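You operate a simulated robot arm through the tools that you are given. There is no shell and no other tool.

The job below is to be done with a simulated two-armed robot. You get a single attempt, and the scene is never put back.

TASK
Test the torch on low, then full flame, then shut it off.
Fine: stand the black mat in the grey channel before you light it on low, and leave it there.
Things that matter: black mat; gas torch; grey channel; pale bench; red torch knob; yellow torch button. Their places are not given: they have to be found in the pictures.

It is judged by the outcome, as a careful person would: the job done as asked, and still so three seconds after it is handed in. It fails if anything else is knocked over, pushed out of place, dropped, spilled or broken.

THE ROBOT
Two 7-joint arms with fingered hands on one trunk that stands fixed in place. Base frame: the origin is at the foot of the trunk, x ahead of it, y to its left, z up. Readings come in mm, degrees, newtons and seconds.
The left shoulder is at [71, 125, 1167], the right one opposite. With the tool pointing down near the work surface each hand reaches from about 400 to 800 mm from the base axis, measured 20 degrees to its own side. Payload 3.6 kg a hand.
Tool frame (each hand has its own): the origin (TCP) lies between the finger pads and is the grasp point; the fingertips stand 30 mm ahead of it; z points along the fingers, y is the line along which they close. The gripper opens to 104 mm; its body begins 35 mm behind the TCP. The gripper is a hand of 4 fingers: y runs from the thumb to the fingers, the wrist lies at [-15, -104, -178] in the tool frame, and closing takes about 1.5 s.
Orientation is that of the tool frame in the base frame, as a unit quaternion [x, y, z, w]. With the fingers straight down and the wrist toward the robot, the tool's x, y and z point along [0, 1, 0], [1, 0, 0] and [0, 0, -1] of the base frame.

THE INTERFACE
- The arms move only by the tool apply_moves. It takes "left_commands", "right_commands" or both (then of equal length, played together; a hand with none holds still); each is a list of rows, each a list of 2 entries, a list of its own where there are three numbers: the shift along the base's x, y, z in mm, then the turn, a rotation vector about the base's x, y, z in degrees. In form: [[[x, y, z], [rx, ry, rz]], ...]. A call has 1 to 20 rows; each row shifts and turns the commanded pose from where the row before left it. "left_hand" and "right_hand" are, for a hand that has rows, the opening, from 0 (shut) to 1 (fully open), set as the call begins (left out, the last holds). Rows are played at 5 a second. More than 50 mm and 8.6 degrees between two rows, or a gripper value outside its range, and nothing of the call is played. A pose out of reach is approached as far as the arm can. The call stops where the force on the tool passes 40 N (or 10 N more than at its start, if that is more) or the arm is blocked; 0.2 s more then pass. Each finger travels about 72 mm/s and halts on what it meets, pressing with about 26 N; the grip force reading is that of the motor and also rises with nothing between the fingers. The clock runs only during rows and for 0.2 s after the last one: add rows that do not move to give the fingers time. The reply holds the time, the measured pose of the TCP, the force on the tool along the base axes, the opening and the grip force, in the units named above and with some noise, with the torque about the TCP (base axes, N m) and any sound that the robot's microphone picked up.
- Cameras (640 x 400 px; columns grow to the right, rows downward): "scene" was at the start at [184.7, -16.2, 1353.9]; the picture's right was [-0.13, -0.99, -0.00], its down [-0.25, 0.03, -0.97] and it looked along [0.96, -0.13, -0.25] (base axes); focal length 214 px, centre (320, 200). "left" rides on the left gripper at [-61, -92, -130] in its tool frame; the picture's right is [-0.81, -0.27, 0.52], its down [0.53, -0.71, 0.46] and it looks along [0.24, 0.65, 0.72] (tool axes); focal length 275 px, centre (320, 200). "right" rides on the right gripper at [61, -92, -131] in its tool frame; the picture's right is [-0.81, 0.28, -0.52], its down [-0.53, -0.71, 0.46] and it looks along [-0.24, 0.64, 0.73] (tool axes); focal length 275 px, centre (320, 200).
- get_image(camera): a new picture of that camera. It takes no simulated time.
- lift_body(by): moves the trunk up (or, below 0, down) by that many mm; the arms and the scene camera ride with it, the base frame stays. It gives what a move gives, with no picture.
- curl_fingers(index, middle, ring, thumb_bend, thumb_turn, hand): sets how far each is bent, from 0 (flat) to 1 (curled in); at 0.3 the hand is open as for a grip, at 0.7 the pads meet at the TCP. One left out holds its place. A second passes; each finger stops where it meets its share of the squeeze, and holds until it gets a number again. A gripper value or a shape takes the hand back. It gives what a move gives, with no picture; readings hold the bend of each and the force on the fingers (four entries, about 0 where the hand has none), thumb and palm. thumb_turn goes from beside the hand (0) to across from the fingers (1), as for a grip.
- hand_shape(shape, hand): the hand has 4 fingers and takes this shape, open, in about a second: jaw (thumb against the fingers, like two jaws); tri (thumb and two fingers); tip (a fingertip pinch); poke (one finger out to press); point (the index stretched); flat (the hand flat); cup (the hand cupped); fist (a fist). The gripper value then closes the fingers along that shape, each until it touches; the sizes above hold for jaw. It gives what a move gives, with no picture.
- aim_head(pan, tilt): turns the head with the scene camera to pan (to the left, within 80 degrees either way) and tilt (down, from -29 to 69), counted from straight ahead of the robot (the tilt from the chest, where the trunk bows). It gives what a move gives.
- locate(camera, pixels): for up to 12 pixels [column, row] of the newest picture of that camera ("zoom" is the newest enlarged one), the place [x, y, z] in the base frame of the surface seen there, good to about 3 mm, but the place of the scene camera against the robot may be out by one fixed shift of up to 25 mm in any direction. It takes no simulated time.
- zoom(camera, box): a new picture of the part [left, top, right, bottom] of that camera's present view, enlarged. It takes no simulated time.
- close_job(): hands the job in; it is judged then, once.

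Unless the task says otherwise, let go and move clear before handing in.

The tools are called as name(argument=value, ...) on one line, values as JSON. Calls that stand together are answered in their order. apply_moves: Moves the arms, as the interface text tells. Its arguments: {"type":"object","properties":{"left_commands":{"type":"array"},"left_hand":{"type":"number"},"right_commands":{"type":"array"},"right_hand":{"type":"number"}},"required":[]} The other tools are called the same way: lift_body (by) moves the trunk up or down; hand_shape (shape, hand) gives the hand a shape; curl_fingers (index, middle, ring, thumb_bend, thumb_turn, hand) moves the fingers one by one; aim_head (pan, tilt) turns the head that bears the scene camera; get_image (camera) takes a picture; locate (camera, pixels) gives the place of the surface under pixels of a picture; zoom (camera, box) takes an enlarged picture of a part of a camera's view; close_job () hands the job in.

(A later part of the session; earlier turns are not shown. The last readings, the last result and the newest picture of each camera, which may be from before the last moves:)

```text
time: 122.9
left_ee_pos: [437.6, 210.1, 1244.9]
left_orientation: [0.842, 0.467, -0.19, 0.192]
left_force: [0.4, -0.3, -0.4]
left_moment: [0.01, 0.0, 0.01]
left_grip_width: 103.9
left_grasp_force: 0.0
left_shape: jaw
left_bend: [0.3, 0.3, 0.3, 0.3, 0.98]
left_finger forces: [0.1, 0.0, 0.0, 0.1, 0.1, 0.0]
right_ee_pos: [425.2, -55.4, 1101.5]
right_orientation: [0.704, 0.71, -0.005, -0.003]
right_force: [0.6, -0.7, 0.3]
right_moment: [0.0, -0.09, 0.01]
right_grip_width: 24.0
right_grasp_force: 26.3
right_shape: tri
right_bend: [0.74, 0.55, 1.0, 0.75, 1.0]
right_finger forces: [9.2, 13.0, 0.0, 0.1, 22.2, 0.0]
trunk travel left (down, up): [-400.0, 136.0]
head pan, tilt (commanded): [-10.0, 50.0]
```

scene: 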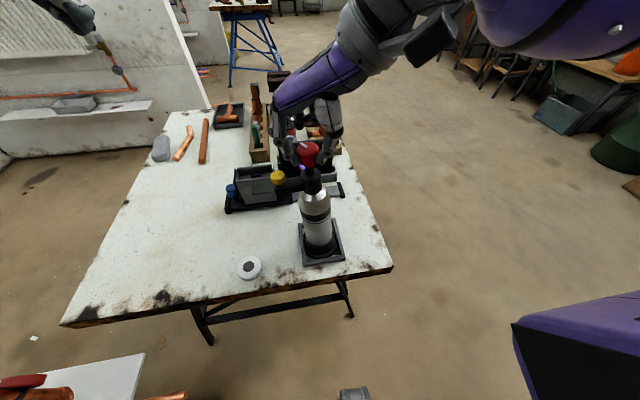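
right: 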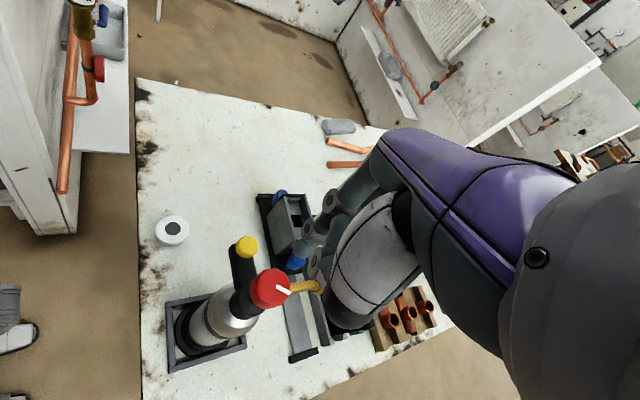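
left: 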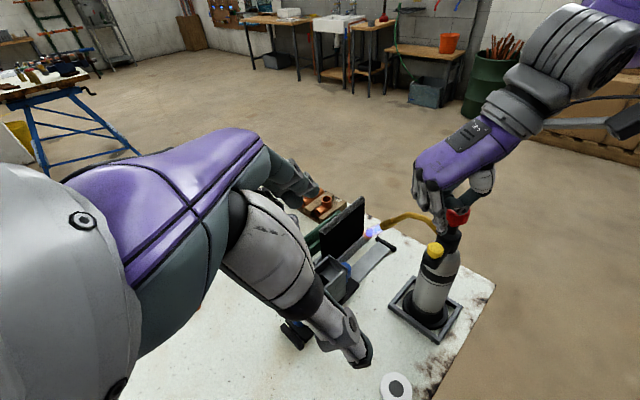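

Gripped again with the full flame burning. I press down and turn counter-clockwise 16° to see if the flame or a stop changes.

apply_moves(right_commands=[[[0, 0, -1.5], [0, 0, 0]], [[0, 0, -1.5], [0, 0, 0]], [[0, 0, 0], [0, 0, 0]]])

apply_moves(right_commands=[[[-0.2, 0, 0], [0, 0, 4]], [[-0.2, 0, 0], [0, 0, 4]], [[-0.2, 0, 0], [0, 0, 4]], [[-0.2, 0, 0], [0, 0, 4]], [[0, 0, 0], [0, 0, 0]]])

zoom(camera="left", box=[340, 170, 520, 310])

```text
time: 123.7
left_ee_pos: [437.8, 210.1, 1245.1]
left_orientation: [0.842, 0.466, -0.19, 0.193]
left_force: [-0.4, -0.3, -0.8]
left_moment: [0.0, -0.01, 0.0]
left_grip_width: 103.8
left_grasp_force: 0.0
left_shape: jaw
left_bend: [0.3, 0.3, 0.3, 0.3, 0.98]
left_finger forces: [0.1, 0.0, 0.0, 0.0, 0.1, 0.0]
right_ee_pos: [423.9, -53.8, 1099.1]
right_orientation: [0.703, 0.711, -0.004, -0.003]
right_force: [4.9, 0.6, 15.4]
right_moment: [-0.01, -0.12, 0.02]
right_grip_width: 24.8
right_grasp_force: 26.1
right_shape: tri
right_bend: [0.74, 0.54, 1.0, 0.75, 1.0]
right_finger forces: [11.1, 16.8, 0.0, 0.0, 24.6, 0.1]
trunk travel left (down, up): [-400.0, 136.0]
head pan, tilt (commanded): [-10.0, 50.0]
```

```text
time: 124.9
left_ee_pos: [436.9, 209.2, 1245.8]
left_orientation: [0.841, 0.467, -0.19, 0.193]
left_force: [0.0, 1.0, -0.9]
left_moment: [-0.01, 0.0, -0.02]
left_grip_width: 103.7
left_grasp_force: 0.1
left_shape: jaw
left_bend: [0.3, 0.3, 0.3, 0.3, 0.98]
left_finger forces: [0.0, 0.1, 0.0, 0.1, 0.0, 0.0]
right_ee_pos: [423.5, -54.4, 1099.8]
right_orientation: [0.598, 0.802, -0.004, -0.002]
right_force: [3.5, -0.2, 17.4]
right_moment: [0.01, -0.19, 0.02]
right_grip_width: 25.2
right_grasp_force: 25.7
right_shape: tri
right_bend: [0.74, 0.54, 1.0, 0.75, 1.0]
right_finger forces: [10.5, 17.6, 0.0, 0.0, 24.4, 0.0]
trunk travel left (down, up): [-400.0, 136.0]
head pan, tilt (commanded): [-10.0, 50.0]
```

```text
2.86 times, centred on (430, 240) of left
```

zoom: 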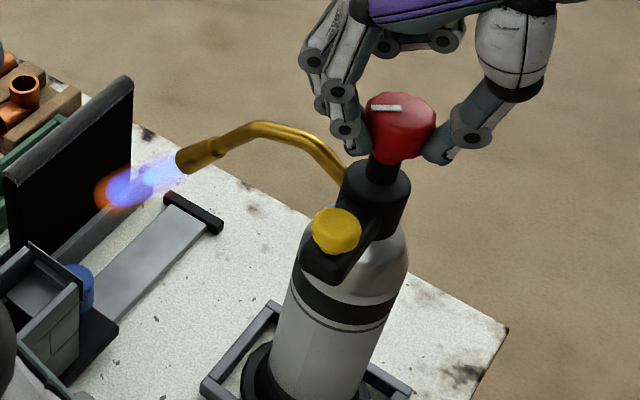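

The flame is unchanged and at its full length, so full is confirmed. Now I shut it off: turn clockwise, first back through this grip's range to yaw 0.

apply_moves(right_commands=[[[0.2, 0, 0], [0, 0, -4]], [[0.2, 0, 0], [0, 0, -4]], [[0.2, 0, 0], [0, 0, -4]], [[0.2, 0, 0], [0, 0, -4]], [[0, 0, 0], [0, 0, -3]], [[0, 0, 0], [0, 0, 0]]])

zoom(camera="left", box=[340, 170, 520, 310])

```text
time: 126.3
left_ee_pos: [438.0, 209.8, 1243.9]
left_orientation: [0.842, 0.467, -0.191, 0.193]
left_force: [0.5, 0.0, -0.3]
left_moment: [0.0, -0.01, 0.03]
left_grip_width: 103.9
left_grasp_force: 0.0
left_shape: jaw
left_bend: [0.3, 0.3, 0.3, 0.3, 0.98]
left_finger forces: [0.0, 0.0, 0.0, 0.0, 0.0, 0.0]
right_ee_pos: [423.9, -54.2, 1099.6]
right_orientation: [0.722, 0.691, -0.005, -0.002]
right_force: [4.1, 1.6, 17.6]
right_moment: [-0.01, -0.15, 0.01]
right_grip_width: 25.2
right_grasp_force: 25.9
right_shape: tri
right_bend: [0.74, 0.54, 1.0, 0.75, 1.0]
right_finger forces: [11.9, 17.3, 0.0, 0.1, 25.1, 0.1]
trunk travel left (down, up): [-400.0, 136.0]
head pan, tilt (commanded): [-10.0, 50.0]
```

```text
2.86 times, centred on (430, 240) of left
```

zoom: 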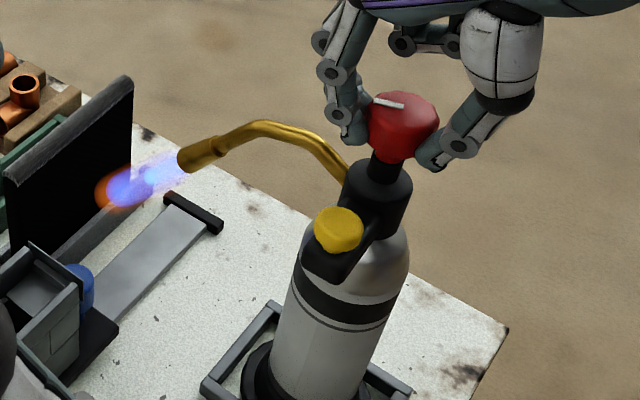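

The knob follows clockwise. I try a bit further, to about −10° of hand yaw, in one small step to see if the arm allows it.

apply_moves(right_commands=[[[0.1, 0, 0], [0, 0, -4]], [[0.1, 0, 0], [0, 0, -4]], [[0, 0, 0], [0, 0, 0]]])

```text
time: 127.1
left_ee_pos: [437.2, 210.0, 1243.4]
left_orientation: [0.842, 0.467, -0.19, 0.193]
left_force: [0.4, -0.6, -0.6]
left_moment: [-0.03, 0.0, -0.02]
left_grip_width: 103.8
left_grasp_force: 0.0
left_shape: jaw
left_bend: [0.3, 0.3, 0.3, 0.3, 0.98]
left_finger forces: [0.0, 0.0, 0.0, 0.1, 0.1, 0.1]
right_ee_pos: [423.4, -54.7, 1099.7]
right_orientation: [0.769, 0.64, -0.004, -0.003]
right_force: [3.1, 0.3, 14.5]
right_moment: [-0.04, -0.18, 0.01]
right_grip_width: 25.3
right_grasp_force: 25.9
right_shape: tri
right_bend: [0.74, 0.54, 1.0, 0.75, 1.0]
right_finger forces: [11.8, 17.1, 0.1, 0.1, 24.7, 0.0]
trunk travel left (down, up): [-400.0, 136.0]
head pan, tilt (commanded): [-10.0, 50.0]
```

That works without a limit flag. I continue clockwise 16° more.

apply_moves(right_commands=[[[0.1, 0, 0], [0, 0, -4]], [[0.1, 0, 0], [0, 0, -4]], [[0, 0, 0], [0, 0, 0]]])

apply_moves(right_commands=[[[0.1, 0, 0], [0, 0, -4]], [[0.1, 0, 0], [0, 0, -4]], [[0, 0, 0], [0, 0, 0]]])

zoom(camera="left", box=[340, 170, 520, 310])

```text
time: 127.9
left_ee_pos: [436.0, 211.4, 1245.3]
left_orientation: [0.842, 0.467, -0.19, 0.193]
left_force: [-0.3, -0.3, -0.3]
left_moment: [-0.01, -0.02, 0.01]
left_grip_width: 103.7
left_grasp_force: 0.0
left_shape: jaw
left_bend: [0.3, 0.3, 0.3, 0.3, 0.98]
left_finger forces: [0.0, 0.0, 0.0, 0.1, 0.1, 0.0]
right_ee_pos: [422.5, -69.4, 1099.1]
right_orientation: [0.812, 0.584, -0.002, -0.004]
right_force: [2.6, 3.9, 29.5]
right_moment: [0.09, -0.17, 0.04]
right_grip_width: 26.2
right_grasp_force: 25.9
right_shape: tri
right_bend: [0.74, 0.54, 1.0, 0.75, 1.0]
right_finger forces: [15.4, 16.4, 0.1, 0.1, 29.0, 0.0]
right hand out of reach, approached as far as the arm can: row 1
trunk travel left (down, up): [-400.0, 136.0]
head pan, tilt (commanded): [-10.0, 50.0]
```

```text
time: 128.7
left_ee_pos: [435.7, 211.6, 1245.0]
left_orientation: [0.842, 0.466, -0.19, 0.194]
left_force: [-0.4, 0.6, -0.5]
left_moment: [0.02, 0.01, 0.02]
left_grip_width: 104.2
left_grasp_force: 0.1
left_shape: jaw
left_bend: [0.3, 0.3, 0.3, 0.3, 0.98]
left_finger forces: [0.0, 0.0, 0.0, 0.0, 0.0, 0.0]
right_ee_pos: [423.0, -85.2, 1100.0]
right_orientation: [0.85, 0.527, -0.001, -0.004]
right_force: [3.0, 2.6, 36.2]
right_moment: [0.14, -0.14, 0.04]
right_grip_width: 27.2
right_grasp_force: 25.6
right_shape: tri
right_bend: [0.74, 0.54, 1.0, 0.76, 1.0]
right_finger forces: [16.5, 17.4, 0.0, 0.0, 32.2, 0.0]
right hand out of reach, approached as far as the arm can: row 1, 2
trunk travel left (down, up): [-400.0, 136.0]
head pan, tilt (commanded): [-10.0, 50.0]
```

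```text
2.86 times, centred on (430, 240) of left
```

zoom: 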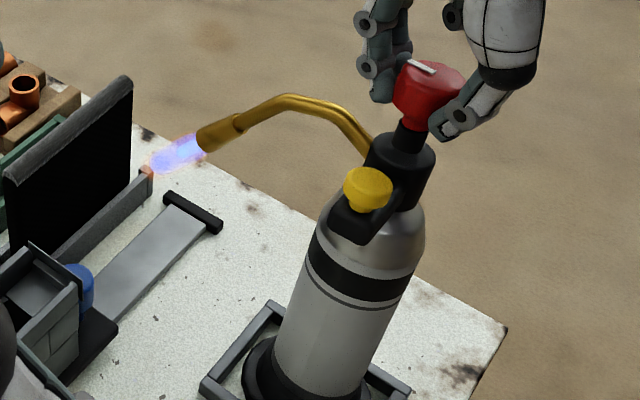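

The arm ran out of yaw range and dragged the torch's top −30 mm in y, tilting it with the flame beside the mat. I bring it straight back now, rotating back as well.

apply_moves(right_commands=[[[0, 7.5, 0], [0, 0, 4]], [[0, 7.5, 0], [0, 0, 4]], [[0, 7.5, 0], [0, 0, 4]], [[0, 7.5, 0], [0, 0, 2]], [[0, 0, 0], [0, 0, 0]]])

zoom(camera="left", box=[340, 170, 520, 310])

```text
time: 129.9
left_ee_pos: [437.1, 211.2, 1244.4]
left_orientation: [0.842, 0.467, -0.19, 0.193]
left_force: [-0.9, 0.4, -0.7]
left_moment: [0.0, 0.04, 0.02]
left_grip_width: 103.9
left_grasp_force: 0.0
left_shape: jaw
left_bend: [0.3, 0.3, 0.3, 0.3, 0.98]
left_finger forces: [0.0, 0.1, 0.1, 0.0, 0.0, 0.0]
right_ee_pos: [424.3, -57.8, 1099.7]
right_orientation: [0.78, 0.626, -0.005, -0.004]
right_force: [3.4, 2.6, 20.4]
right_moment: [0.0, -0.21, 0.0]
right_grip_width: 26.9
right_grasp_force: 25.6
right_shape: tri
right_bend: [0.74, 0.54, 1.0, 0.76, 1.0]
right_finger forces: [15.0, 16.1, 0.1, 0.0, 27.0, 0.0]
trunk travel left (down, up): [-400.0, 136.0]
head pan, tilt (commanded): [-10.0, 50.0]
```

```text
2.86 times, centred on (430, 240) of left
```

zoom: 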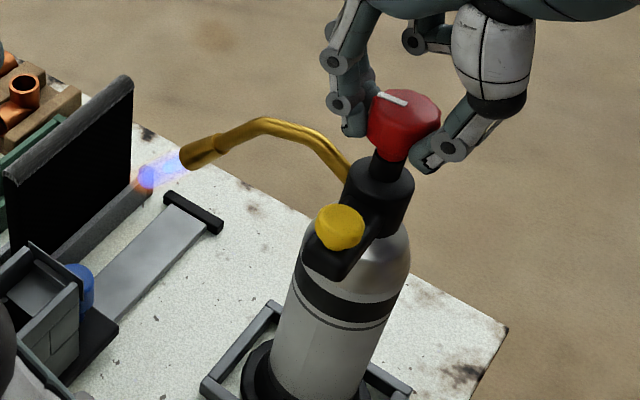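

The torch is upright again and the flame has dropped back to low as the knob turns down. I release, and turn the hand to yaw +55 for the next clockwise stroke.

apply_moves(right_commands=[[[0, 0, 1.5], [0, 0, 0]], [[0, 0, 1.5], [0, 0, 0]], [[0, 0, 0], [0, 0, 0]]])

apply_moves(right_commands=[[[0, 0, 0], [0, 0, 0]], [[0, 0, 0], [0, 0, 0]], [[0, 0, 0], [0, 0, 0]]], right_hand=0.65)

apply_moves(right_commands=[[[0, 0, 20], [0, 0, 0]], [[0, 0, 40], [0, 0, 0]], [[-0.3, 0.2, 20], [0, 0, 7.5]], [[-0.3, 0.2, 0], [0, 0, 7.5]], [[-0.3, 0.2, 0], [0, 0, 7.5]], [[-0.3, 0.2, 0], [0, 0, 7.5]], [[-0.3, 0.2, 0], [0, 0, 7.5]], [[-0.3, 0.2, 0], [0, 0, 7.5]], [[-0.3, 0.2, 0], [0, 0, 7.5]], [[-0.3, 0.2, 0], [0, 0, 7.5]], [[0, 0, 0], [0, 0, 7.5]], [[0, 0, 0], [0, 0, 0]]])

zoom(camera="left", box=[380, 130, 540, 310])

zoom(camera="right", box=[190, 200, 350, 320])

```text
time: 130.7
left_ee_pos: [437.7, 211.1, 1244.1]
left_orientation: [0.842, 0.467, -0.191, 0.192]
left_force: [0.3, 0.5, -0.2]
left_moment: [0.0, -0.02, 0.02]
left_grip_width: 104.0
left_grasp_force: 0.0
left_shape: jaw
left_bend: [0.3, 0.3, 0.3, 0.3, 0.98]
left_finger forces: [0.1, 0.1, 0.0, 0.0, 0.0, 0.1]
right_ee_pos: [425.5, -57.8, 1100.2]
right_orientation: [0.779, 0.626, -0.007, -0.005]
right_force: [0.4, 1.3, 2.8]
right_moment: [-0.03, -0.04, 0.02]
right_grip_width: 25.8
right_grasp_force: 25.8
right_shape: tri
right_bend: [0.74, 0.54, 1.0, 0.76, 1.0]
right_finger forces: [11.9, 14.2, 0.0, 0.1, 24.4, 0.0]
trunk travel left (down, up): [-400.0, 136.0]
head pan, tilt (commanded): [-10.0, 50.0]
```

```text
time: 131.5
left_ee_pos: [438.5, 210.9, 1243.2]
left_orientation: [0.842, 0.467, -0.191, 0.192]
left_force: [-1.3, -0.4, 0.1]
left_moment: [-0.01, 0.0, -0.01]
left_grip_width: 103.7
left_grasp_force: 0.0
left_shape: jaw
left_bend: [0.3, 0.3, 0.3, 0.3, 0.98]
left_finger forces: [0.0, 0.1, 0.1, 0.0, 0.1, 0.0]
right_ee_pos: [424.7, -58.7, 1101.9]
right_orientation: [0.78, 0.626, -0.004, -0.004]
right_force: [-0.2, 0.4, -0.5]
right_moment: [0.0, 0.02, -0.01]
right_grip_width: 67.4
right_grasp_force: 0.1
right_shape: tri
right_bend: [0.73, 0.39, 0.99, 0.62, 1.0]
right_finger forces: [0.0, 0.0, 0.0, 0.0, 0.0, 0.0]
trunk travel left (down, up): [-400.0, 136.0]
head pan, tilt (commanded): [-10.0, 50.0]
```

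```text
time: 134.1
left_ee_pos: [438.0, 210.6, 1244.5]
left_orientation: [0.842, 0.466, -0.191, 0.193]
left_force: [-0.1, 0.2, -0.1]
left_moment: [-0.01, 0.03, -0.03]
left_grip_width: 103.8
left_grasp_force: 0.1
left_shape: jaw
left_bend: [0.3, 0.3, 0.3, 0.3, 0.98]
left_finger forces: [0.0, 0.0, 0.0, 0.0, 0.1, 0.1]
right_ee_pos: [423.6, -61.4, 1183.3]
right_orientation: [0.299, 0.954, -0.006, 0.0]
right_force: [0.2, -0.5, -0.4]
right_moment: [0.01, 0.01, 0.02]
right_grip_width: 67.0
right_grasp_force: 0.1
right_shape: tri
right_bend: [0.73, 0.39, 0.99, 0.62, 1.0]
right_finger forces: [0.0, 0.0, 0.0, 0.0, 0.0, 0.1]
right hand out of reach, approached as far as the arm can: row 1, 2
trunk travel left (down, up): [-400.0, 136.0]
head pan, tilt (commanded): [-10.0, 50.0]
```

```text
2.22 times, centred on (460, 220) of left
```

zoom: 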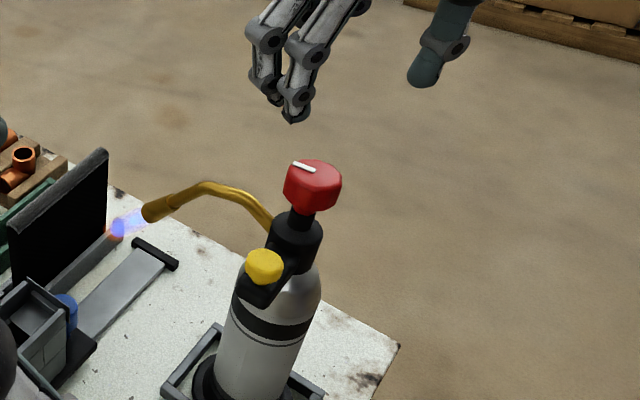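

```text
3.33 times, centred on (270, 260) of right
```

zoom: 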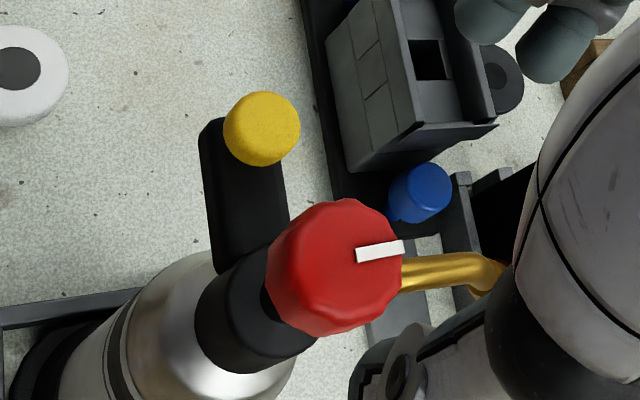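

The torch stands fine with a low flame, pointer near the nozzle direction (~95°). I refine the knob centre from the right camera for the new grip.

locate(camera="zoom", pixels=[[345, 265], [300, 230], [395, 240], [375, 310], [340, 325], [350, 205], [290, 290], [362, 255], [400, 248], [262, 128], [240, 125], [285, 130]])

```text
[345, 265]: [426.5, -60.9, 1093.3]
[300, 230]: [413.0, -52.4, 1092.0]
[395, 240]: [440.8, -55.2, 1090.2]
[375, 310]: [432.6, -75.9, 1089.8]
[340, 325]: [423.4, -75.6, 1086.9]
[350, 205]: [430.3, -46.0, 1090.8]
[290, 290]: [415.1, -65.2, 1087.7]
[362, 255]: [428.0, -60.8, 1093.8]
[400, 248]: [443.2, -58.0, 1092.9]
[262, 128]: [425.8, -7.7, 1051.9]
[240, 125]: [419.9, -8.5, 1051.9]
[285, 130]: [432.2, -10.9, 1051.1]
```

The knob centre is (427.5,−61) and its pointer reads ≈100°. I descend at yaw 55 with TCP (424.6,−59) and grip.

apply_moves(right_commands=[[[1, 2.4, -30], [0, 0, 0]], [[0, 0, -30], [0, 0, 0]], [[0, 0, -21], [0, 0, 0]], [[0, 0, 0], [0, 0, 0]]], right_hand=0.65)

zoom(camera="left", box=[410, 170, 520, 290])

```text
time: 135.1
left_ee_pos: [437.2, 211.1, 1244.0]
left_orientation: [0.842, 0.466, -0.19, 0.193]
left_force: [0.1, 0.7, -0.1]
left_moment: [-0.01, 0.03, 0.0]
left_grip_width: 103.9
left_grasp_force: 0.1
left_shape: jaw
left_bend: [0.3, 0.3, 0.3, 0.3, 0.98]
left_finger forces: [0.1, 0.1, 0.1, 0.0, 0.0, 0.1]
right_ee_pos: [425.7, -57.5, 1100.7]
right_orientation: [0.3, 0.954, -0.006, -0.001]
right_force: [-0.3, 1.1, -0.3]
right_moment: [0.02, -0.02, -0.03]
right_grip_width: 67.2
right_grasp_force: 0.0
right_shape: tri
right_bend: [0.73, 0.39, 0.99, 0.62, 1.0]
right_finger forces: [0.0, 0.1, 0.0, 0.0, 0.0, 0.1]
trunk travel left (down, up): [-400.0, 136.0]
head pan, tilt (commanded): [-10.0, 50.0]
```

```text
3.33 times, centred on (465, 230) of left
```

zoom: 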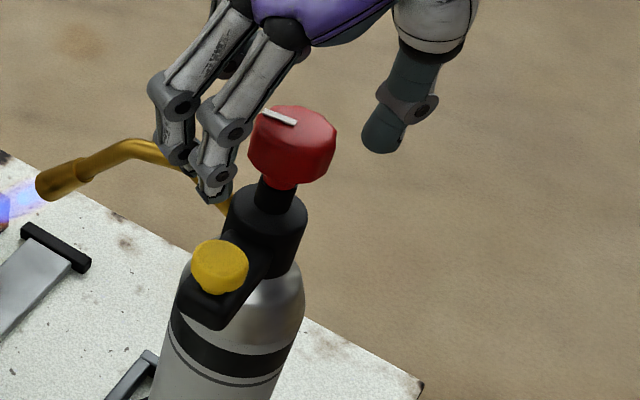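

Fingers straddle the knob evenly at yaw 55 and the flame is low. I close on the knob in two stages and press down.

apply_moves(right_commands=[[[0, 0, 0], [0, 0, 0]], [[0, 0, 0], [0, 0, 0]], [[0, 0, 0], [0, 0, 0]]], right_hand=0.42)

apply_moves(right_commands=[[[0, 0, 0], [0, 0, 0]], [[0, 0, 0], [0, 0, 0]], [[0, 0, 0], [0, 0, 0]], [[0, 0, 0], [0, 0, 0]]], right_hand=0.1)

apply_moves(right_commands=[[[0, 0, -1.5], [0, 0, 0]], [[0, 0, -1.5], [0, 0, 0]], [[0, 0, 0], [0, 0, 0]]])

zoom(camera="left", box=[410, 170, 520, 290])

```text
time: 135.9
left_ee_pos: [438.2, 210.5, 1243.7]
left_orientation: [0.842, 0.467, -0.191, 0.192]
left_force: [-0.2, 0.3, 0.4]
left_moment: [-0.02, -0.02, 0.03]
left_grip_width: 103.6
left_grasp_force: 0.0
left_shape: jaw
left_bend: [0.3, 0.3, 0.3, 0.3, 0.98]
left_finger forces: [0.0, 0.0, 0.1, 0.0, 0.0, 0.1]
right_ee_pos: [427.3, -58.3, 1099.5]
right_orientation: [0.3, 0.954, -0.006, 0.0]
right_force: [0.2, 0.1, -0.4]
right_moment: [-0.02, -0.02, -0.02]
right_grip_width: 44.1
right_grasp_force: 0.1
right_shape: tri
right_bend: [0.74, 0.48, 0.99, 0.72, 1.0]
right_finger forces: [0.1, 0.1, 0.1, 0.0, 0.0, 0.1]
trunk travel left (down, up): [-400.0, 136.0]
head pan, tilt (commanded): [-10.0, 50.0]
```

```text
time: 136.9
left_ee_pos: [437.6, 210.4, 1244.5]
left_orientation: [0.842, 0.467, -0.19, 0.193]
left_force: [0.8, 0.5, -0.3]
left_moment: [0.0, -0.03, -0.01]
left_grip_width: 104.0
left_grasp_force: 0.1
left_shape: jaw
left_bend: [0.3, 0.3, 0.3, 0.3, 0.98]
left_finger forces: [0.0, 0.0, 0.0, 0.0, 0.0, 0.0]
right_ee_pos: [426.4, -57.3, 1101.9]
right_orientation: [0.3, 0.954, -0.007, -0.001]
right_force: [-1.8, -0.1, 0.1]
right_moment: [0.03, 0.04, 0.0]
right_grip_width: 23.8
right_grasp_force: 26.2
right_shape: tri
right_bend: [0.73, 0.56, 1.0, 0.74, 1.0]
right_finger forces: [10.0, 12.1, 0.1, 0.0, 23.5, 0.1]
trunk travel left (down, up): [-400.0, 136.0]
head pan, tilt (commanded): [-10.0, 50.0]
```

```text
time: 137.7
left_ee_pos: [437.9, 209.9, 1244.6]
left_orientation: [0.842, 0.467, -0.19, 0.194]
left_force: [-1.6, 0.0, 0.6]
left_moment: [0.01, 0.04, -0.02]
left_grip_width: 103.7
left_grasp_force: 0.1
left_shape: jaw
left_bend: [0.3, 0.3, 0.3, 0.3, 0.98]
left_finger forces: [0.0, 0.0, 0.0, 0.0, 0.1, 0.0]
right_ee_pos: [425.7, -56.4, 1099.0]
right_orientation: [0.299, 0.954, -0.005, 0.002]
right_force: [-1.2, -1.7, 12.5]
right_moment: [-0.03, 0.01, -0.02]
right_grip_width: 24.7
right_grasp_force: 26.4
right_shape: tri
right_bend: [0.74, 0.56, 1.0, 0.74, 1.0]
right_finger forces: [10.4, 13.9, 0.0, 0.1, 26.9, 0.0]
trunk travel left (down, up): [-400.0, 136.0]
head pan, tilt (commanded): [-10.0, 50.0]
```

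```text
3.33 times, centred on (465, 230) of left
```

zoom: 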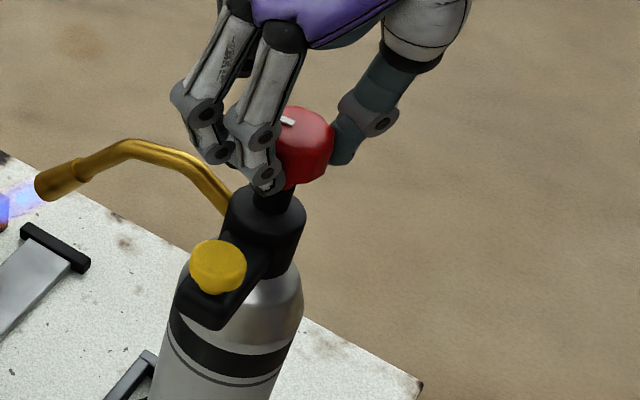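

Firm grip with 12.5 N down. I turn clockwise 28°, tracking the knob's axis, and check.

apply_moves(right_commands=[[[0.15, 0.1, 0], [0, 0, -4]], [[0.15, 0.1, 0], [0, 0, -4]], [[0.15, 0.1, 0], [0, 0, -4]], [[0.15, 0.1, 0], [0, 0, -4]], [[0.15, 0.1, 0], [0, 0, -4]], [[0.15, 0.1, 0], [0, 0, -4]], [[0.15, 0.1, 0], [0, 0, -4]], [[0, 0, 0], [0, 0, 0]]])

zoom(camera="left", box=[380, 170, 520, 310])

```text
time: 139.5
left_ee_pos: [437.7, 209.9, 1244.7]
left_orientation: [0.842, 0.466, -0.19, 0.193]
left_force: [-0.1, -0.6, -0.2]
left_moment: [-0.01, 0.0, 0.03]
left_grip_width: 103.8
left_grasp_force: 0.2
left_shape: jaw
left_bend: [0.3, 0.3, 0.3, 0.3, 0.98]
left_finger forces: [0.1, 0.0, 0.0, 0.1, 0.1, 0.1]
right_ee_pos: [425.0, -57.0, 1100.0]
right_orientation: [0.522, 0.853, -0.006, -0.001]
right_force: [3.4, 2.1, 17.2]
right_moment: [0.08, -0.17, 0.02]
right_grip_width: 24.7
right_grasp_force: 26.0
right_shape: tri
right_bend: [0.74, 0.56, 1.0, 0.74, 1.0]
right_finger forces: [12.4, 16.8, 0.0, 0.1, 25.6, 0.0]
trunk travel left (down, up): [-400.0, 136.0]
head pan, tilt (commanded): [-10.0, 50.0]
```

```text
2.86 times, centred on (450, 240) of left
```

zoom: 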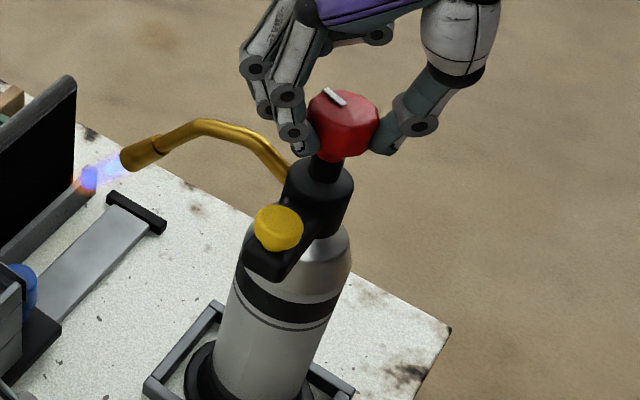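

Knob at about 72°, torch steady, low flame. I continue clockwise another 28°.

apply_moves(right_commands=[[[0.25, 0.05, 0], [0, 0, -4]], [[0.25, 0.05, 0], [0, 0, -4]], [[0.25, 0.05, 0], [0, 0, -4]], [[0.25, 0.05, 0], [0, 0, -4]], [[0.25, 0.05, 0], [0, 0, -4]], [[0.2, 0, 0], [0, 0, -4]], [[0.2, 0, 0], [0, 0, -4]], [[0, 0, 0], [0, 0, 0]]])

zoom(camera="left", box=[380, 170, 520, 310])

```text
time: 141.3
left_ee_pos: [437.3, 211.2, 1244.5]
left_orientation: [0.842, 0.466, -0.19, 0.193]
left_force: [-0.4, 0.0, 0.2]
left_moment: [0.02, -0.02, 0.02]
left_grip_width: 103.9
left_grasp_force: 0.1
left_shape: jaw
left_bend: [0.3, 0.3, 0.3, 0.3, 0.98]
left_finger forces: [0.0, 0.0, 0.0, 0.0, 0.0, 0.1]
right_ee_pos: [427.5, -55.2, 1099.2]
right_orientation: [0.713, 0.701, -0.004, -0.003]
right_force: [4.8, 2.7, 19.2]
right_moment: [0.05, -0.14, 0.0]
right_grip_width: 25.6
right_grasp_force: 25.8
right_shape: tri
right_bend: [0.74, 0.56, 1.0, 0.75, 1.0]
right_finger forces: [13.6, 16.6, 0.0, 0.0, 26.5, 0.1]
trunk travel left (down, up): [-400.0, 136.0]
head pan, tilt (commanded): [-10.0, 50.0]
```

```text
2.86 times, centred on (450, 240) of left
```

zoom: 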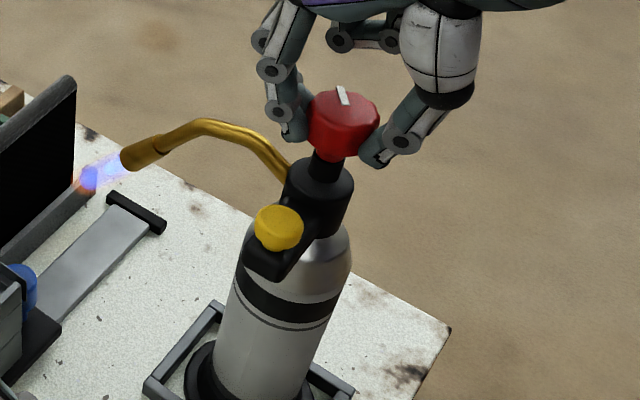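

Knob at about 44°, still a low flame. I take 8° more (within the arm's range), then release for the final stroke.

apply_moves(right_commands=[[[0, 0, 0], [0, 0, -4]], [[0, 0, 0], [0, 0, -4]], [[0, 0, 0], [0, 0, 0]]])

zoom(camera="left", box=[380, 170, 520, 310])

```text
time: 142.1
left_ee_pos: [435.7, 210.6, 1243.7]
left_orientation: [0.842, 0.466, -0.191, 0.194]
left_force: [0.3, -0.2, 0.0]
left_moment: [-0.01, 0.01, -0.01]
left_grip_width: 103.9
left_grasp_force: 0.0
left_shape: jaw
left_bend: [0.3, 0.3, 0.3, 0.3, 0.98]
left_finger forces: [0.1, 0.1, 0.0, 0.1, 0.0, 0.0]
right_ee_pos: [426.0, -57.6, 1097.4]
right_orientation: [0.76, 0.65, -0.005, -0.004]
right_force: [4.7, 1.8, 22.0]
right_moment: [0.02, -0.19, 0.04]
right_grip_width: 25.1
right_grasp_force: 25.7
right_shape: tri
right_bend: [0.74, 0.55, 1.0, 0.75, 1.0]
right_finger forces: [13.9, 17.0, 0.1, 0.0, 26.6, 0.0]
trunk travel left (down, up): [-400.0, 136.0]
head pan, tilt (commanded): [-10.0, 50.0]
```

```text
2.86 times, centred on (450, 240) of left
```

zoom: 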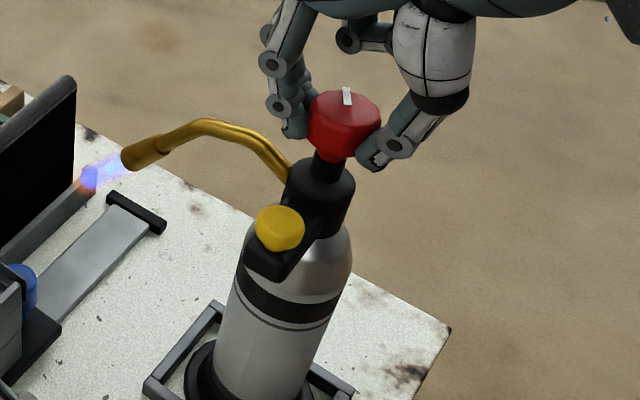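

Knob at about 36°, torch steady. I ease off, release, rise and turn the hand to yaw +45 for the last stroke.

apply_moves(right_commands=[[[0, 0, 1.5], [0, 0, 0]], [[0, 0, 1.8], [0, 0, 0]], [[0, 0, 0], [0, 0, 0]]])

apply_moves(right_commands=[[[0, 0, 0], [0, 0, 0]], [[0, 0, 0], [0, 0, 0]], [[0, 0, 0], [0, 0, 0]]], right_hand=0.65)

apply_moves(right_commands=[[[0, 0, 20], [0, 0, 3]], [[0, 0, 40], [0, 0, 3]], [[-0.3, 0.2, 20], [0, 0, 7.5]], [[-0.3, 0.2, 0], [0, 0, 7.5]], [[-0.3, 0.2, 0], [0, 0, 7.5]], [[-0.3, 0.2, 0], [0, 0, 7.5]], [[-0.3, 0.2, 0], [0, 0, 7.5]], [[-0.3, 0.2, 0], [0, 0, 7.5]], [[-0.3, 0.2, 0], [0, 0, 7.5]], [[0, 0, 0], [0, 0, 0]]])

zoom(camera="left", box=[380, 130, 540, 310])

zoom(camera="right", box=[190, 200, 350, 320])

locate(camera="zoom", pixels=[[345, 255], [300, 230], [395, 240], [375, 300], [340, 315], [350, 195], [290, 280], [365, 260], [400, 285], [330, 240], [380, 220], [320, 300]])

```text
time: 142.9
left_ee_pos: [438.9, 211.7, 1244.9]
left_orientation: [0.842, 0.467, -0.19, 0.193]
left_force: [0.4, -0.3, -0.3]
left_moment: [0.03, -0.01, 0.01]
left_grip_width: 104.2
left_grasp_force: 0.1
left_shape: jaw
left_bend: [0.3, 0.3, 0.3, 0.3, 0.98]
left_finger forces: [0.1, 0.0, 0.0, 0.0, 0.0, 0.0]
right_ee_pos: [426.9, -56.3, 1101.6]
right_orientation: [0.76, 0.65, -0.007, -0.004]
right_force: [1.3, 0.9, 0.6]
right_moment: [-0.02, -0.14, -0.03]
right_grip_width: 24.8
right_grasp_force: 26.1
right_shape: tri
right_bend: [0.74, 0.56, 1.0, 0.75, 1.0]
right_finger forces: [11.4, 14.1, 0.1, 0.0, 24.3, 0.0]
trunk travel left (down, up): [-400.0, 136.0]
head pan, tilt (commanded): [-10.0, 50.0]
```

```text
time: 143.7
left_ee_pos: [438.1, 211.2, 1243.9]
left_orientation: [0.842, 0.466, -0.19, 0.193]
left_force: [1.0, -0.2, 0.0]
left_moment: [0.01, 0.02, 0.01]
left_grip_width: 103.8
left_grasp_force: 0.1
left_shape: jaw
left_bend: [0.3, 0.3, 0.3, 0.3, 0.98]
left_finger forces: [0.0, 0.0, 0.1, 0.0, 0.0, 0.1]
right_ee_pos: [427.6, -56.5, 1101.9]
right_orientation: [0.76, 0.65, -0.005, -0.003]
right_force: [0.1, -0.1, -0.1]
right_moment: [0.0, -0.02, -0.01]
right_grip_width: 67.1
right_grasp_force: 0.1
right_shape: tri
right_bend: [0.73, 0.39, 0.99, 0.62, 1.0]
right_finger forces: [0.0, 0.0, 0.0, 0.0, 0.0, 0.0]
trunk travel left (down, up): [-400.0, 136.0]
head pan, tilt (commanded): [-10.0, 50.0]
```

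```text
time: 145.9
left_ee_pos: [438.2, 210.3, 1243.8]
left_orientation: [0.842, 0.467, -0.19, 0.193]
left_force: [1.0, -0.6, 0.5]
left_moment: [0.02, -0.02, 0.01]
left_grip_width: 103.6
left_grasp_force: 0.0
left_shape: jaw
left_bend: [0.3, 0.3, 0.3, 0.3, 0.98]
left_finger forces: [0.1, 0.1, 0.0, 0.1, 0.0, 0.0]
right_ee_pos: [425.3, -54.5, 1182.2]
right_orientation: [0.346, 0.938, -0.006, 0.0]
right_force: [-0.4, 0.0, -0.3]
right_moment: [0.0, -0.01, 0.0]
right_grip_width: 67.1
right_grasp_force: 0.1
right_shape: tri
right_bend: [0.73, 0.39, 0.99, 0.62, 1.0]
right_finger forces: [0.0, 0.1, 0.1, 0.1, 0.0, 0.0]
trunk travel left (down, up): [-400.0, 136.0]
head pan, tilt (commanded): [-10.0, 50.0]
```

```text
2.22 times, centred on (460, 220) of left
```

zoom: 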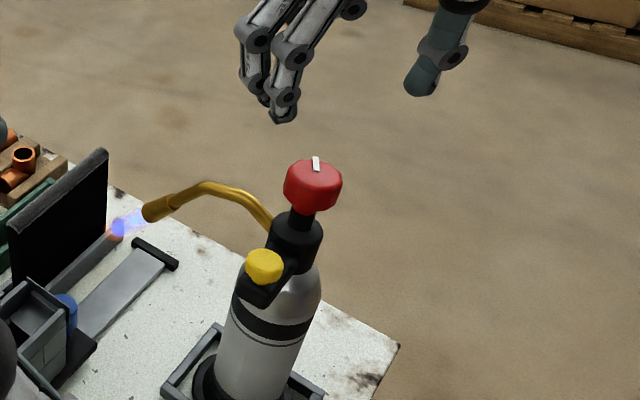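

```text
3.33 times, centred on (270, 260) of right
```

zoom: 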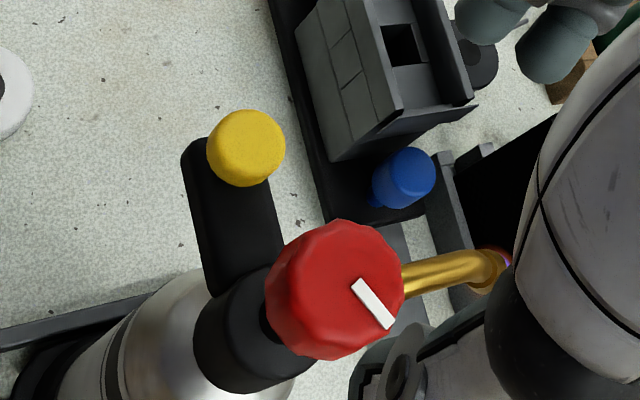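

```text
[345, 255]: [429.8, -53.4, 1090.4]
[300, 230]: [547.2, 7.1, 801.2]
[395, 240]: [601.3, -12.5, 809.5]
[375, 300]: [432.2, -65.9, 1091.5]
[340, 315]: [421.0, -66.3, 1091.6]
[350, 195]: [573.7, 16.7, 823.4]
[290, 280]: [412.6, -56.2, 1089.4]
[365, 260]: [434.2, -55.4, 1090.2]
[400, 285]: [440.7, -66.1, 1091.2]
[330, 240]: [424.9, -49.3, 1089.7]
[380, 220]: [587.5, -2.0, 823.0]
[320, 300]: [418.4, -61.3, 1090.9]
```

The pointer now reads ≈ 26–36°, low flame still on. I move to (423.8,−58.3), descend and grip for the last clockwise stroke.

apply_moves(right_commands=[[[-1.5, -3.8, -30], [0, 0, 0]], [[0, 0, -30], [0, 0, 0]], [[0, 0, -20.5], [0, 0, 0]], [[0, 0, 0], [0, 0, 0]]], right_hand=0.65)

apply_moves(right_commands=[[[0, 0, 0], [0, 0, 0]], [[0, 0, 0], [0, 0, 0]], [[0, 0, 0], [0, 0, 0]]], right_hand=0.42)

apply_moves(right_commands=[[[0, 0, 0], [0, 0, 0]], [[0, 0, 0], [0, 0, 0]], [[0, 0, 0], [0, 0, 0]], [[0, 0, 0], [0, 0, 0]]], right_hand=0.1)

zoom(camera="left", box=[380, 170, 520, 310])

```text
time: 146.9
left_ee_pos: [437.9, 210.3, 1245.1]
left_orientation: [0.842, 0.466, -0.19, 0.193]
left_force: [-0.1, -0.8, -0.3]
left_moment: [-0.03, 0.01, 0.04]
left_grip_width: 104.0
left_grasp_force: 0.0
left_shape: jaw
left_bend: [0.3, 0.3, 0.3, 0.3, 0.98]
left_finger forces: [0.1, 0.0, 0.1, 0.0, 0.0, 0.0]
right_ee_pos: [422.4, -58.5, 1100.6]
right_orientation: [0.345, 0.939, -0.006, -0.002]
right_force: [0.5, 0.5, -0.2]
right_moment: [0.0, -0.01, 0.0]
right_grip_width: 67.3
right_grasp_force: 0.1
right_shape: tri
right_bend: [0.73, 0.39, 0.99, 0.62, 1.0]
right_finger forces: [0.0, 0.0, 0.0, 0.1, 0.0, 0.0]
trunk travel left (down, up): [-400.0, 136.0]
head pan, tilt (commanded): [-10.0, 50.0]
```

```text
time: 147.7
left_ee_pos: [438.4, 210.1, 1244.2]
left_orientation: [0.842, 0.467, -0.19, 0.193]
left_force: [-0.7, 0.4, 0.2]
left_moment: [0.0, 0.0, -0.01]
left_grip_width: 104.0
left_grasp_force: 0.1
left_shape: jaw
left_bend: [0.3, 0.3, 0.3, 0.3, 0.98]
left_finger forces: [0.0, 0.0, 0.0, 0.0, 0.0, 0.0]
right_ee_pos: [422.8, -58.5, 1099.6]
right_orientation: [0.345, 0.938, -0.006, 0.0]
right_force: [-0.4, 0.5, 0.1]
right_moment: [-0.03, 0.01, -0.01]
right_grip_width: 44.0
right_grasp_force: 0.0
right_shape: tri
right_bend: [0.74, 0.48, 0.99, 0.72, 1.0]
right_finger forces: [0.1, 0.0, 0.1, 0.0, 0.1, 0.0]
trunk travel left (down, up): [-400.0, 136.0]
head pan, tilt (commanded): [-10.0, 50.0]
```

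```text
time: 148.7
left_ee_pos: [438.4, 211.7, 1244.0]
left_orientation: [0.842, 0.467, -0.19, 0.193]
left_force: [-0.4, -0.2, 0.3]
left_moment: [-0.01, 0.03, 0.02]
left_grip_width: 103.9
left_grasp_force: 0.1
left_shape: jaw
left_bend: [0.3, 0.3, 0.3, 0.3, 0.98]
left_finger forces: [0.0, 0.0, 0.0, 0.0, 0.0, 0.0]
right_ee_pos: [422.3, -59.3, 1100.3]
right_orientation: [0.345, 0.939, -0.007, 0.0]
right_force: [0.8, 0.8, 0.1]
right_moment: [0.05, -0.03, 0.01]
right_grip_width: 23.1
right_grasp_force: 25.8
right_shape: tri
right_bend: [0.73, 0.55, 1.0, 0.75, 1.0]
right_finger forces: [10.2, 12.9, 0.0, 0.1, 21.9, 0.0]
trunk travel left (down, up): [-400.0, 136.0]
head pan, tilt (commanded): [-10.0, 50.0]
```

```text
2.86 times, centred on (450, 240) of left
```

zoom: 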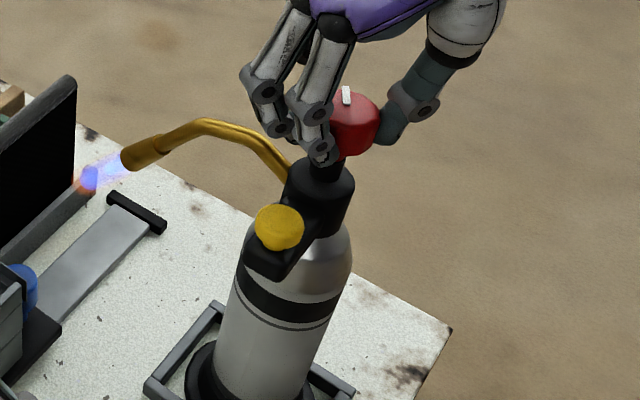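

Gripped firmly again. I press down and turn clockwise 24°, then check the flame and pointer.

apply_moves(right_commands=[[[0, 0, -1.5], [0, 0, 0]], [[0, 0, -1.5], [0, 0, 0]], [[0, 0, 0], [0, 0, 0]]])

apply_moves(right_commands=[[[0.3, 0.1, 0], [0, 0, -4]], [[0.3, 0.1, 0], [0, 0, -4]], [[0.3, 0.1, 0], [0, 0, -4]], [[0.2, 0.1, 0], [0, 0, -4]], [[0.2, 0.1, 0], [0, 0, -4]], [[0.2, 0.1, 0], [0, 0, -4]], [[0, 0, 0], [0, 0, 0]]])

zoom(camera="left", box=[380, 170, 520, 310])

```text
time: 149.5
left_ee_pos: [437.0, 210.5, 1245.0]
left_orientation: [0.842, 0.467, -0.19, 0.193]
left_force: [-0.3, 0.6, 1.0]
left_moment: [-0.02, 0.04, 0.01]
left_grip_width: 104.1
left_grasp_force: 0.1
left_shape: jaw
left_bend: [0.3, 0.3, 0.3, 0.3, 0.98]
left_finger forces: [0.0, 0.1, 0.0, 0.0, 0.0, 0.0]
right_ee_pos: [423.1, -58.7, 1097.7]
right_orientation: [0.345, 0.938, -0.005, 0.0]
right_force: [1.8, 2.7, 10.4]
right_moment: [0.09, -0.05, -0.01]
right_grip_width: 23.8
right_grasp_force: 25.9
right_shape: tri
right_bend: [0.73, 0.55, 1.0, 0.75, 1.0]
right_finger forces: [11.7, 14.9, 0.0, 0.1, 23.8, 0.0]
trunk travel left (down, up): [-400.0, 136.0]
head pan, tilt (commanded): [-10.0, 50.0]
```

```text
time: 151.1
left_ee_pos: [437.4, 211.8, 1244.7]
left_orientation: [0.842, 0.466, -0.19, 0.193]
left_force: [-0.4, 0.7, -0.5]
left_moment: [-0.02, 0.02, -0.01]
left_grip_width: 103.8
left_grasp_force: 0.1
left_shape: jaw
left_bend: [0.3, 0.3, 0.3, 0.3, 0.98]
left_finger forces: [0.1, 0.0, 0.1, 0.1, 0.1, 0.0]
right_ee_pos: [424.8, -56.8, 1100.0]
right_orientation: [0.534, 0.846, -0.005, -0.002]
right_force: [0.7, 3.6, 14.9]
right_moment: [0.08, -0.07, 0.02]
right_grip_width: 24.1
right_grasp_force: 26.2
right_shape: tri
right_bend: [0.73, 0.54, 1.0, 0.75, 1.0]
right_finger forces: [12.6, 15.5, 0.0, 0.0, 25.4, 0.1]
trunk travel left (down, up): [-400.0, 136.0]
head pan, tilt (commanded): [-10.0, 50.0]
```

```text
2.86 times, centred on (450, 240) of left
```

zoom: 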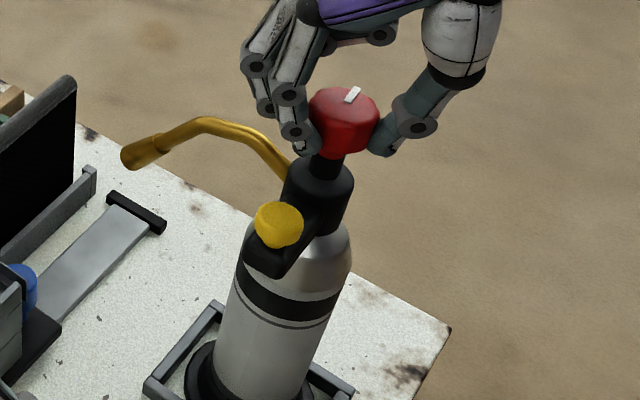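

The flame is out, and the pointer (347,100→360,88) is back nearly at its starting direction. I turn a further 8° clockwise gently to make sure it is fully shut.

apply_moves(right_commands=[[[0.2, 0.1, 0], [0, 0, -4]], [[0.2, 0, 0], [0, 0, -4]], [[0, 0, 0], [0, 0, 0]]])

zoom(camera="left", box=[380, 170, 520, 310])

```text
time: 151.9
left_ee_pos: [437.3, 210.1, 1244.1]
left_orientation: [0.842, 0.466, -0.19, 0.193]
left_force: [-0.2, -0.3, -0.7]
left_moment: [0.0, -0.03, -0.01]
left_grip_width: 103.8
left_grasp_force: 0.1
left_shape: jaw
left_bend: [0.3, 0.3, 0.3, 0.3, 0.98]
left_finger forces: [0.0, 0.0, 0.1, 0.0, 0.0, 0.0]
right_ee_pos: [424.9, -58.0, 1099.1]
right_orientation: [0.591, 0.806, -0.006, -0.002]
right_force: [-0.7, 2.7, 12.1]
right_moment: [0.09, -0.07, 0.11]
right_grip_width: 24.1
right_grasp_force: 25.1
right_shape: tri
right_bend: [0.74, 0.54, 1.0, 0.75, 1.0]
right_finger forces: [11.4, 16.1, 0.1, 0.1, 26.8, 0.0]
trunk travel left (down, up): [-400.0, 136.0]
head pan, tilt (commanded): [-10.0, 50.0]
```

```text
2.86 times, centred on (450, 240) of left
```

zoom: 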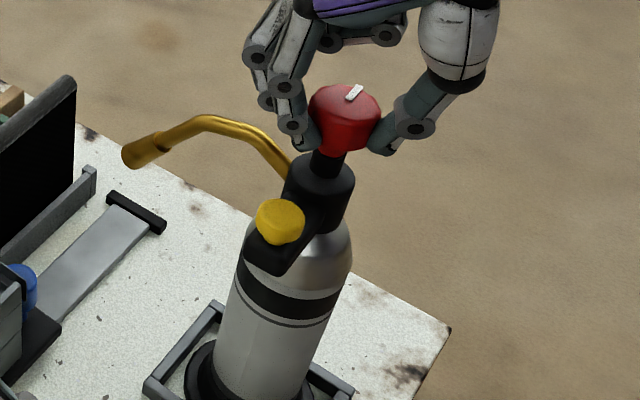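

The torque rose to 0.11 N·m: the knob is against its off stop and the flame is out. I relax the twist and press, then open and rise off the knob.

apply_moves(right_commands=[[[0, 0, 1.2], [0, 0, 1.5]], [[0, 0, 1.2], [0, 0, 0.5]], [[0, 0, 0], [0, 0, 0]]])

apply_moves(right_commands=[[[0, 0, 0], [0, 0, 0]], [[0, 0, 0], [0, 0, 0]], [[0, 0, 0], [0, 0, 0]]], right_hand=0.65)

zoom(camera="left", box=[380, 170, 520, 310])

```text
time: 152.7
left_ee_pos: [438.3, 210.1, 1243.6]
left_orientation: [0.842, 0.467, -0.19, 0.193]
left_force: [0.1, 0.8, 0.1]
left_moment: [0.03, 0.03, -0.02]
left_grip_width: 103.8
left_grasp_force: 0.1
left_shape: jaw
left_bend: [0.3, 0.3, 0.3, 0.3, 0.98]
left_finger forces: [0.1, 0.0, 0.1, 0.0, 0.0, 0.0]
right_ee_pos: [424.4, -59.1, 1100.5]
right_orientation: [0.576, 0.817, -0.007, -0.003]
right_force: [-1.0, 1.3, -0.9]
right_moment: [0.1, -0.07, 0.03]
right_grip_width: 23.9
right_grasp_force: 25.7
right_shape: tri
right_bend: [0.73, 0.54, 1.0, 0.75, 1.0]
right_finger forces: [10.2, 13.8, 0.1, 0.0, 24.1, 0.1]
trunk travel left (down, up): [-400.0, 136.0]
head pan, tilt (commanded): [-10.0, 50.0]
```

```text
time: 153.5
left_ee_pos: [437.1, 210.8, 1244.4]
left_orientation: [0.842, 0.467, -0.19, 0.194]
left_force: [-0.4, 0.4, 0.4]
left_moment: [-0.02, 0.01, 0.01]
left_grip_width: 103.9
left_grasp_force: 0.2
left_shape: jaw
left_bend: [0.3, 0.3, 0.3, 0.3, 0.98]
left_finger forces: [0.1, 0.0, 0.0, 0.1, 0.1, 0.1]
right_ee_pos: [425.5, -58.0, 1100.9]
right_orientation: [0.577, 0.817, -0.007, -0.002]
right_force: [0.1, 0.4, -0.2]
right_moment: [-0.01, 0.01, 0.02]
right_grip_width: 67.1
right_grasp_force: 0.0
right_shape: tri
right_bend: [0.73, 0.39, 0.99, 0.62, 1.0]
right_finger forces: [0.1, 0.0, 0.0, 0.1, 0.0, 0.0]
trunk travel left (down, up): [-400.0, 136.0]
head pan, tilt (commanded): [-10.0, 50.0]
```

```text
2.86 times, centred on (450, 240) of left
```

zoom: 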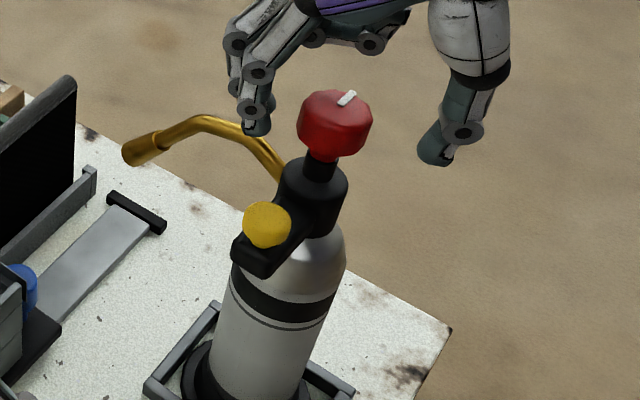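

Released with the torch standing free. I raise the right hand and withdraw it to the right, away from the bench.

apply_moves(right_commands=[[[0, 0, 15], [0, 0, 0]], [[0, 0, 35], [0, 0, 0]], [[0, 0, 45], [0, 0, 0]], [[5, -30, 30], [0, 0, -4]], [[5, -45, 10], [0, 0, -8]], [[5, -45, 10], [0, 0, -8]], [[5, -45, 0], [0, 0, 0]], [[5, -45, 0], [0, 0, 0]], [[0, 0, 0], [0, 0, 0]]])

get_image(camera="left")

get_image(camera="scene")

get_image(camera="right")

```text
time: 155.5
left_ee_pos: [438.6, 210.2, 1243.5]
left_orientation: [0.842, 0.466, -0.191, 0.193]
left_force: [0.5, 0.7, 0.3]
left_moment: [-0.01, -0.03, 0.0]
left_grip_width: 103.9
left_grasp_force: 0.0
left_shape: jaw
left_bend: [0.3, 0.3, 0.3, 0.3, 0.98]
left_finger forces: [0.0, 0.0, 0.0, 0.0, 0.1, 0.1]
right_ee_pos: [450.4, -268.0, 1244.3]
right_orientation: [0.709, 0.705, -0.006, -0.003]
right_force: [-1.2, -0.4, -0.3]
right_moment: [-0.02, -0.03, -0.04]
right_grip_width: 67.3
right_grasp_force: 0.1
right_shape: tri
right_bend: [0.73, 0.39, 0.99, 0.62, 1.0]
right_finger forces: [0.1, 0.1, 0.0, 0.0, 0.1, 0.1]
trunk travel left (down, up): [-400.0, 136.0]
head pan, tilt (commanded): [-10.0, 50.0]
```

```text
taken
```

left: 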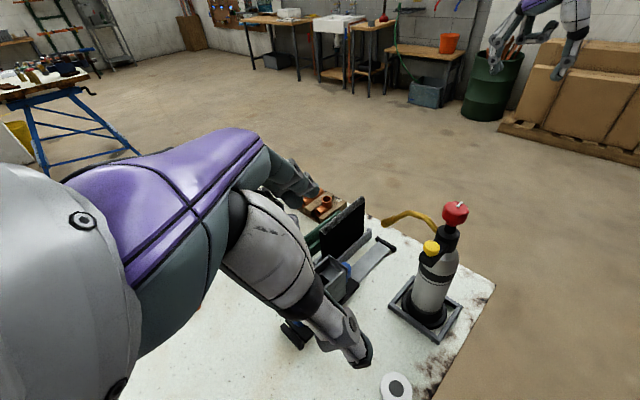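

```text
taken
```

scene: 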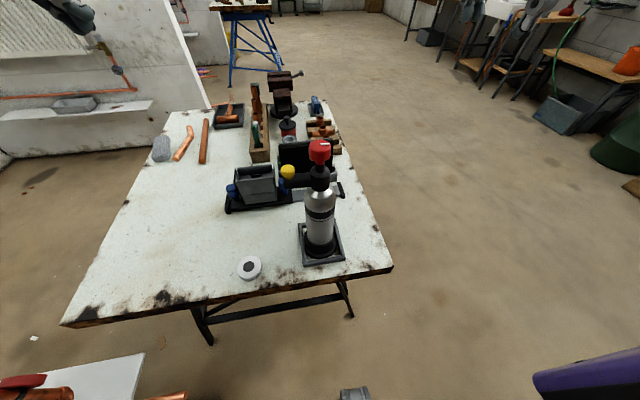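

```text
taken
```

right: 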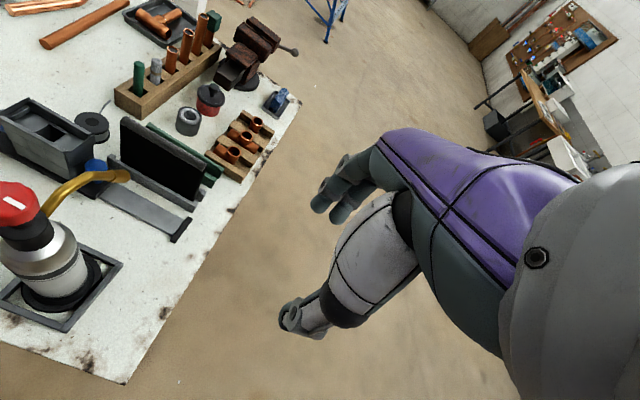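

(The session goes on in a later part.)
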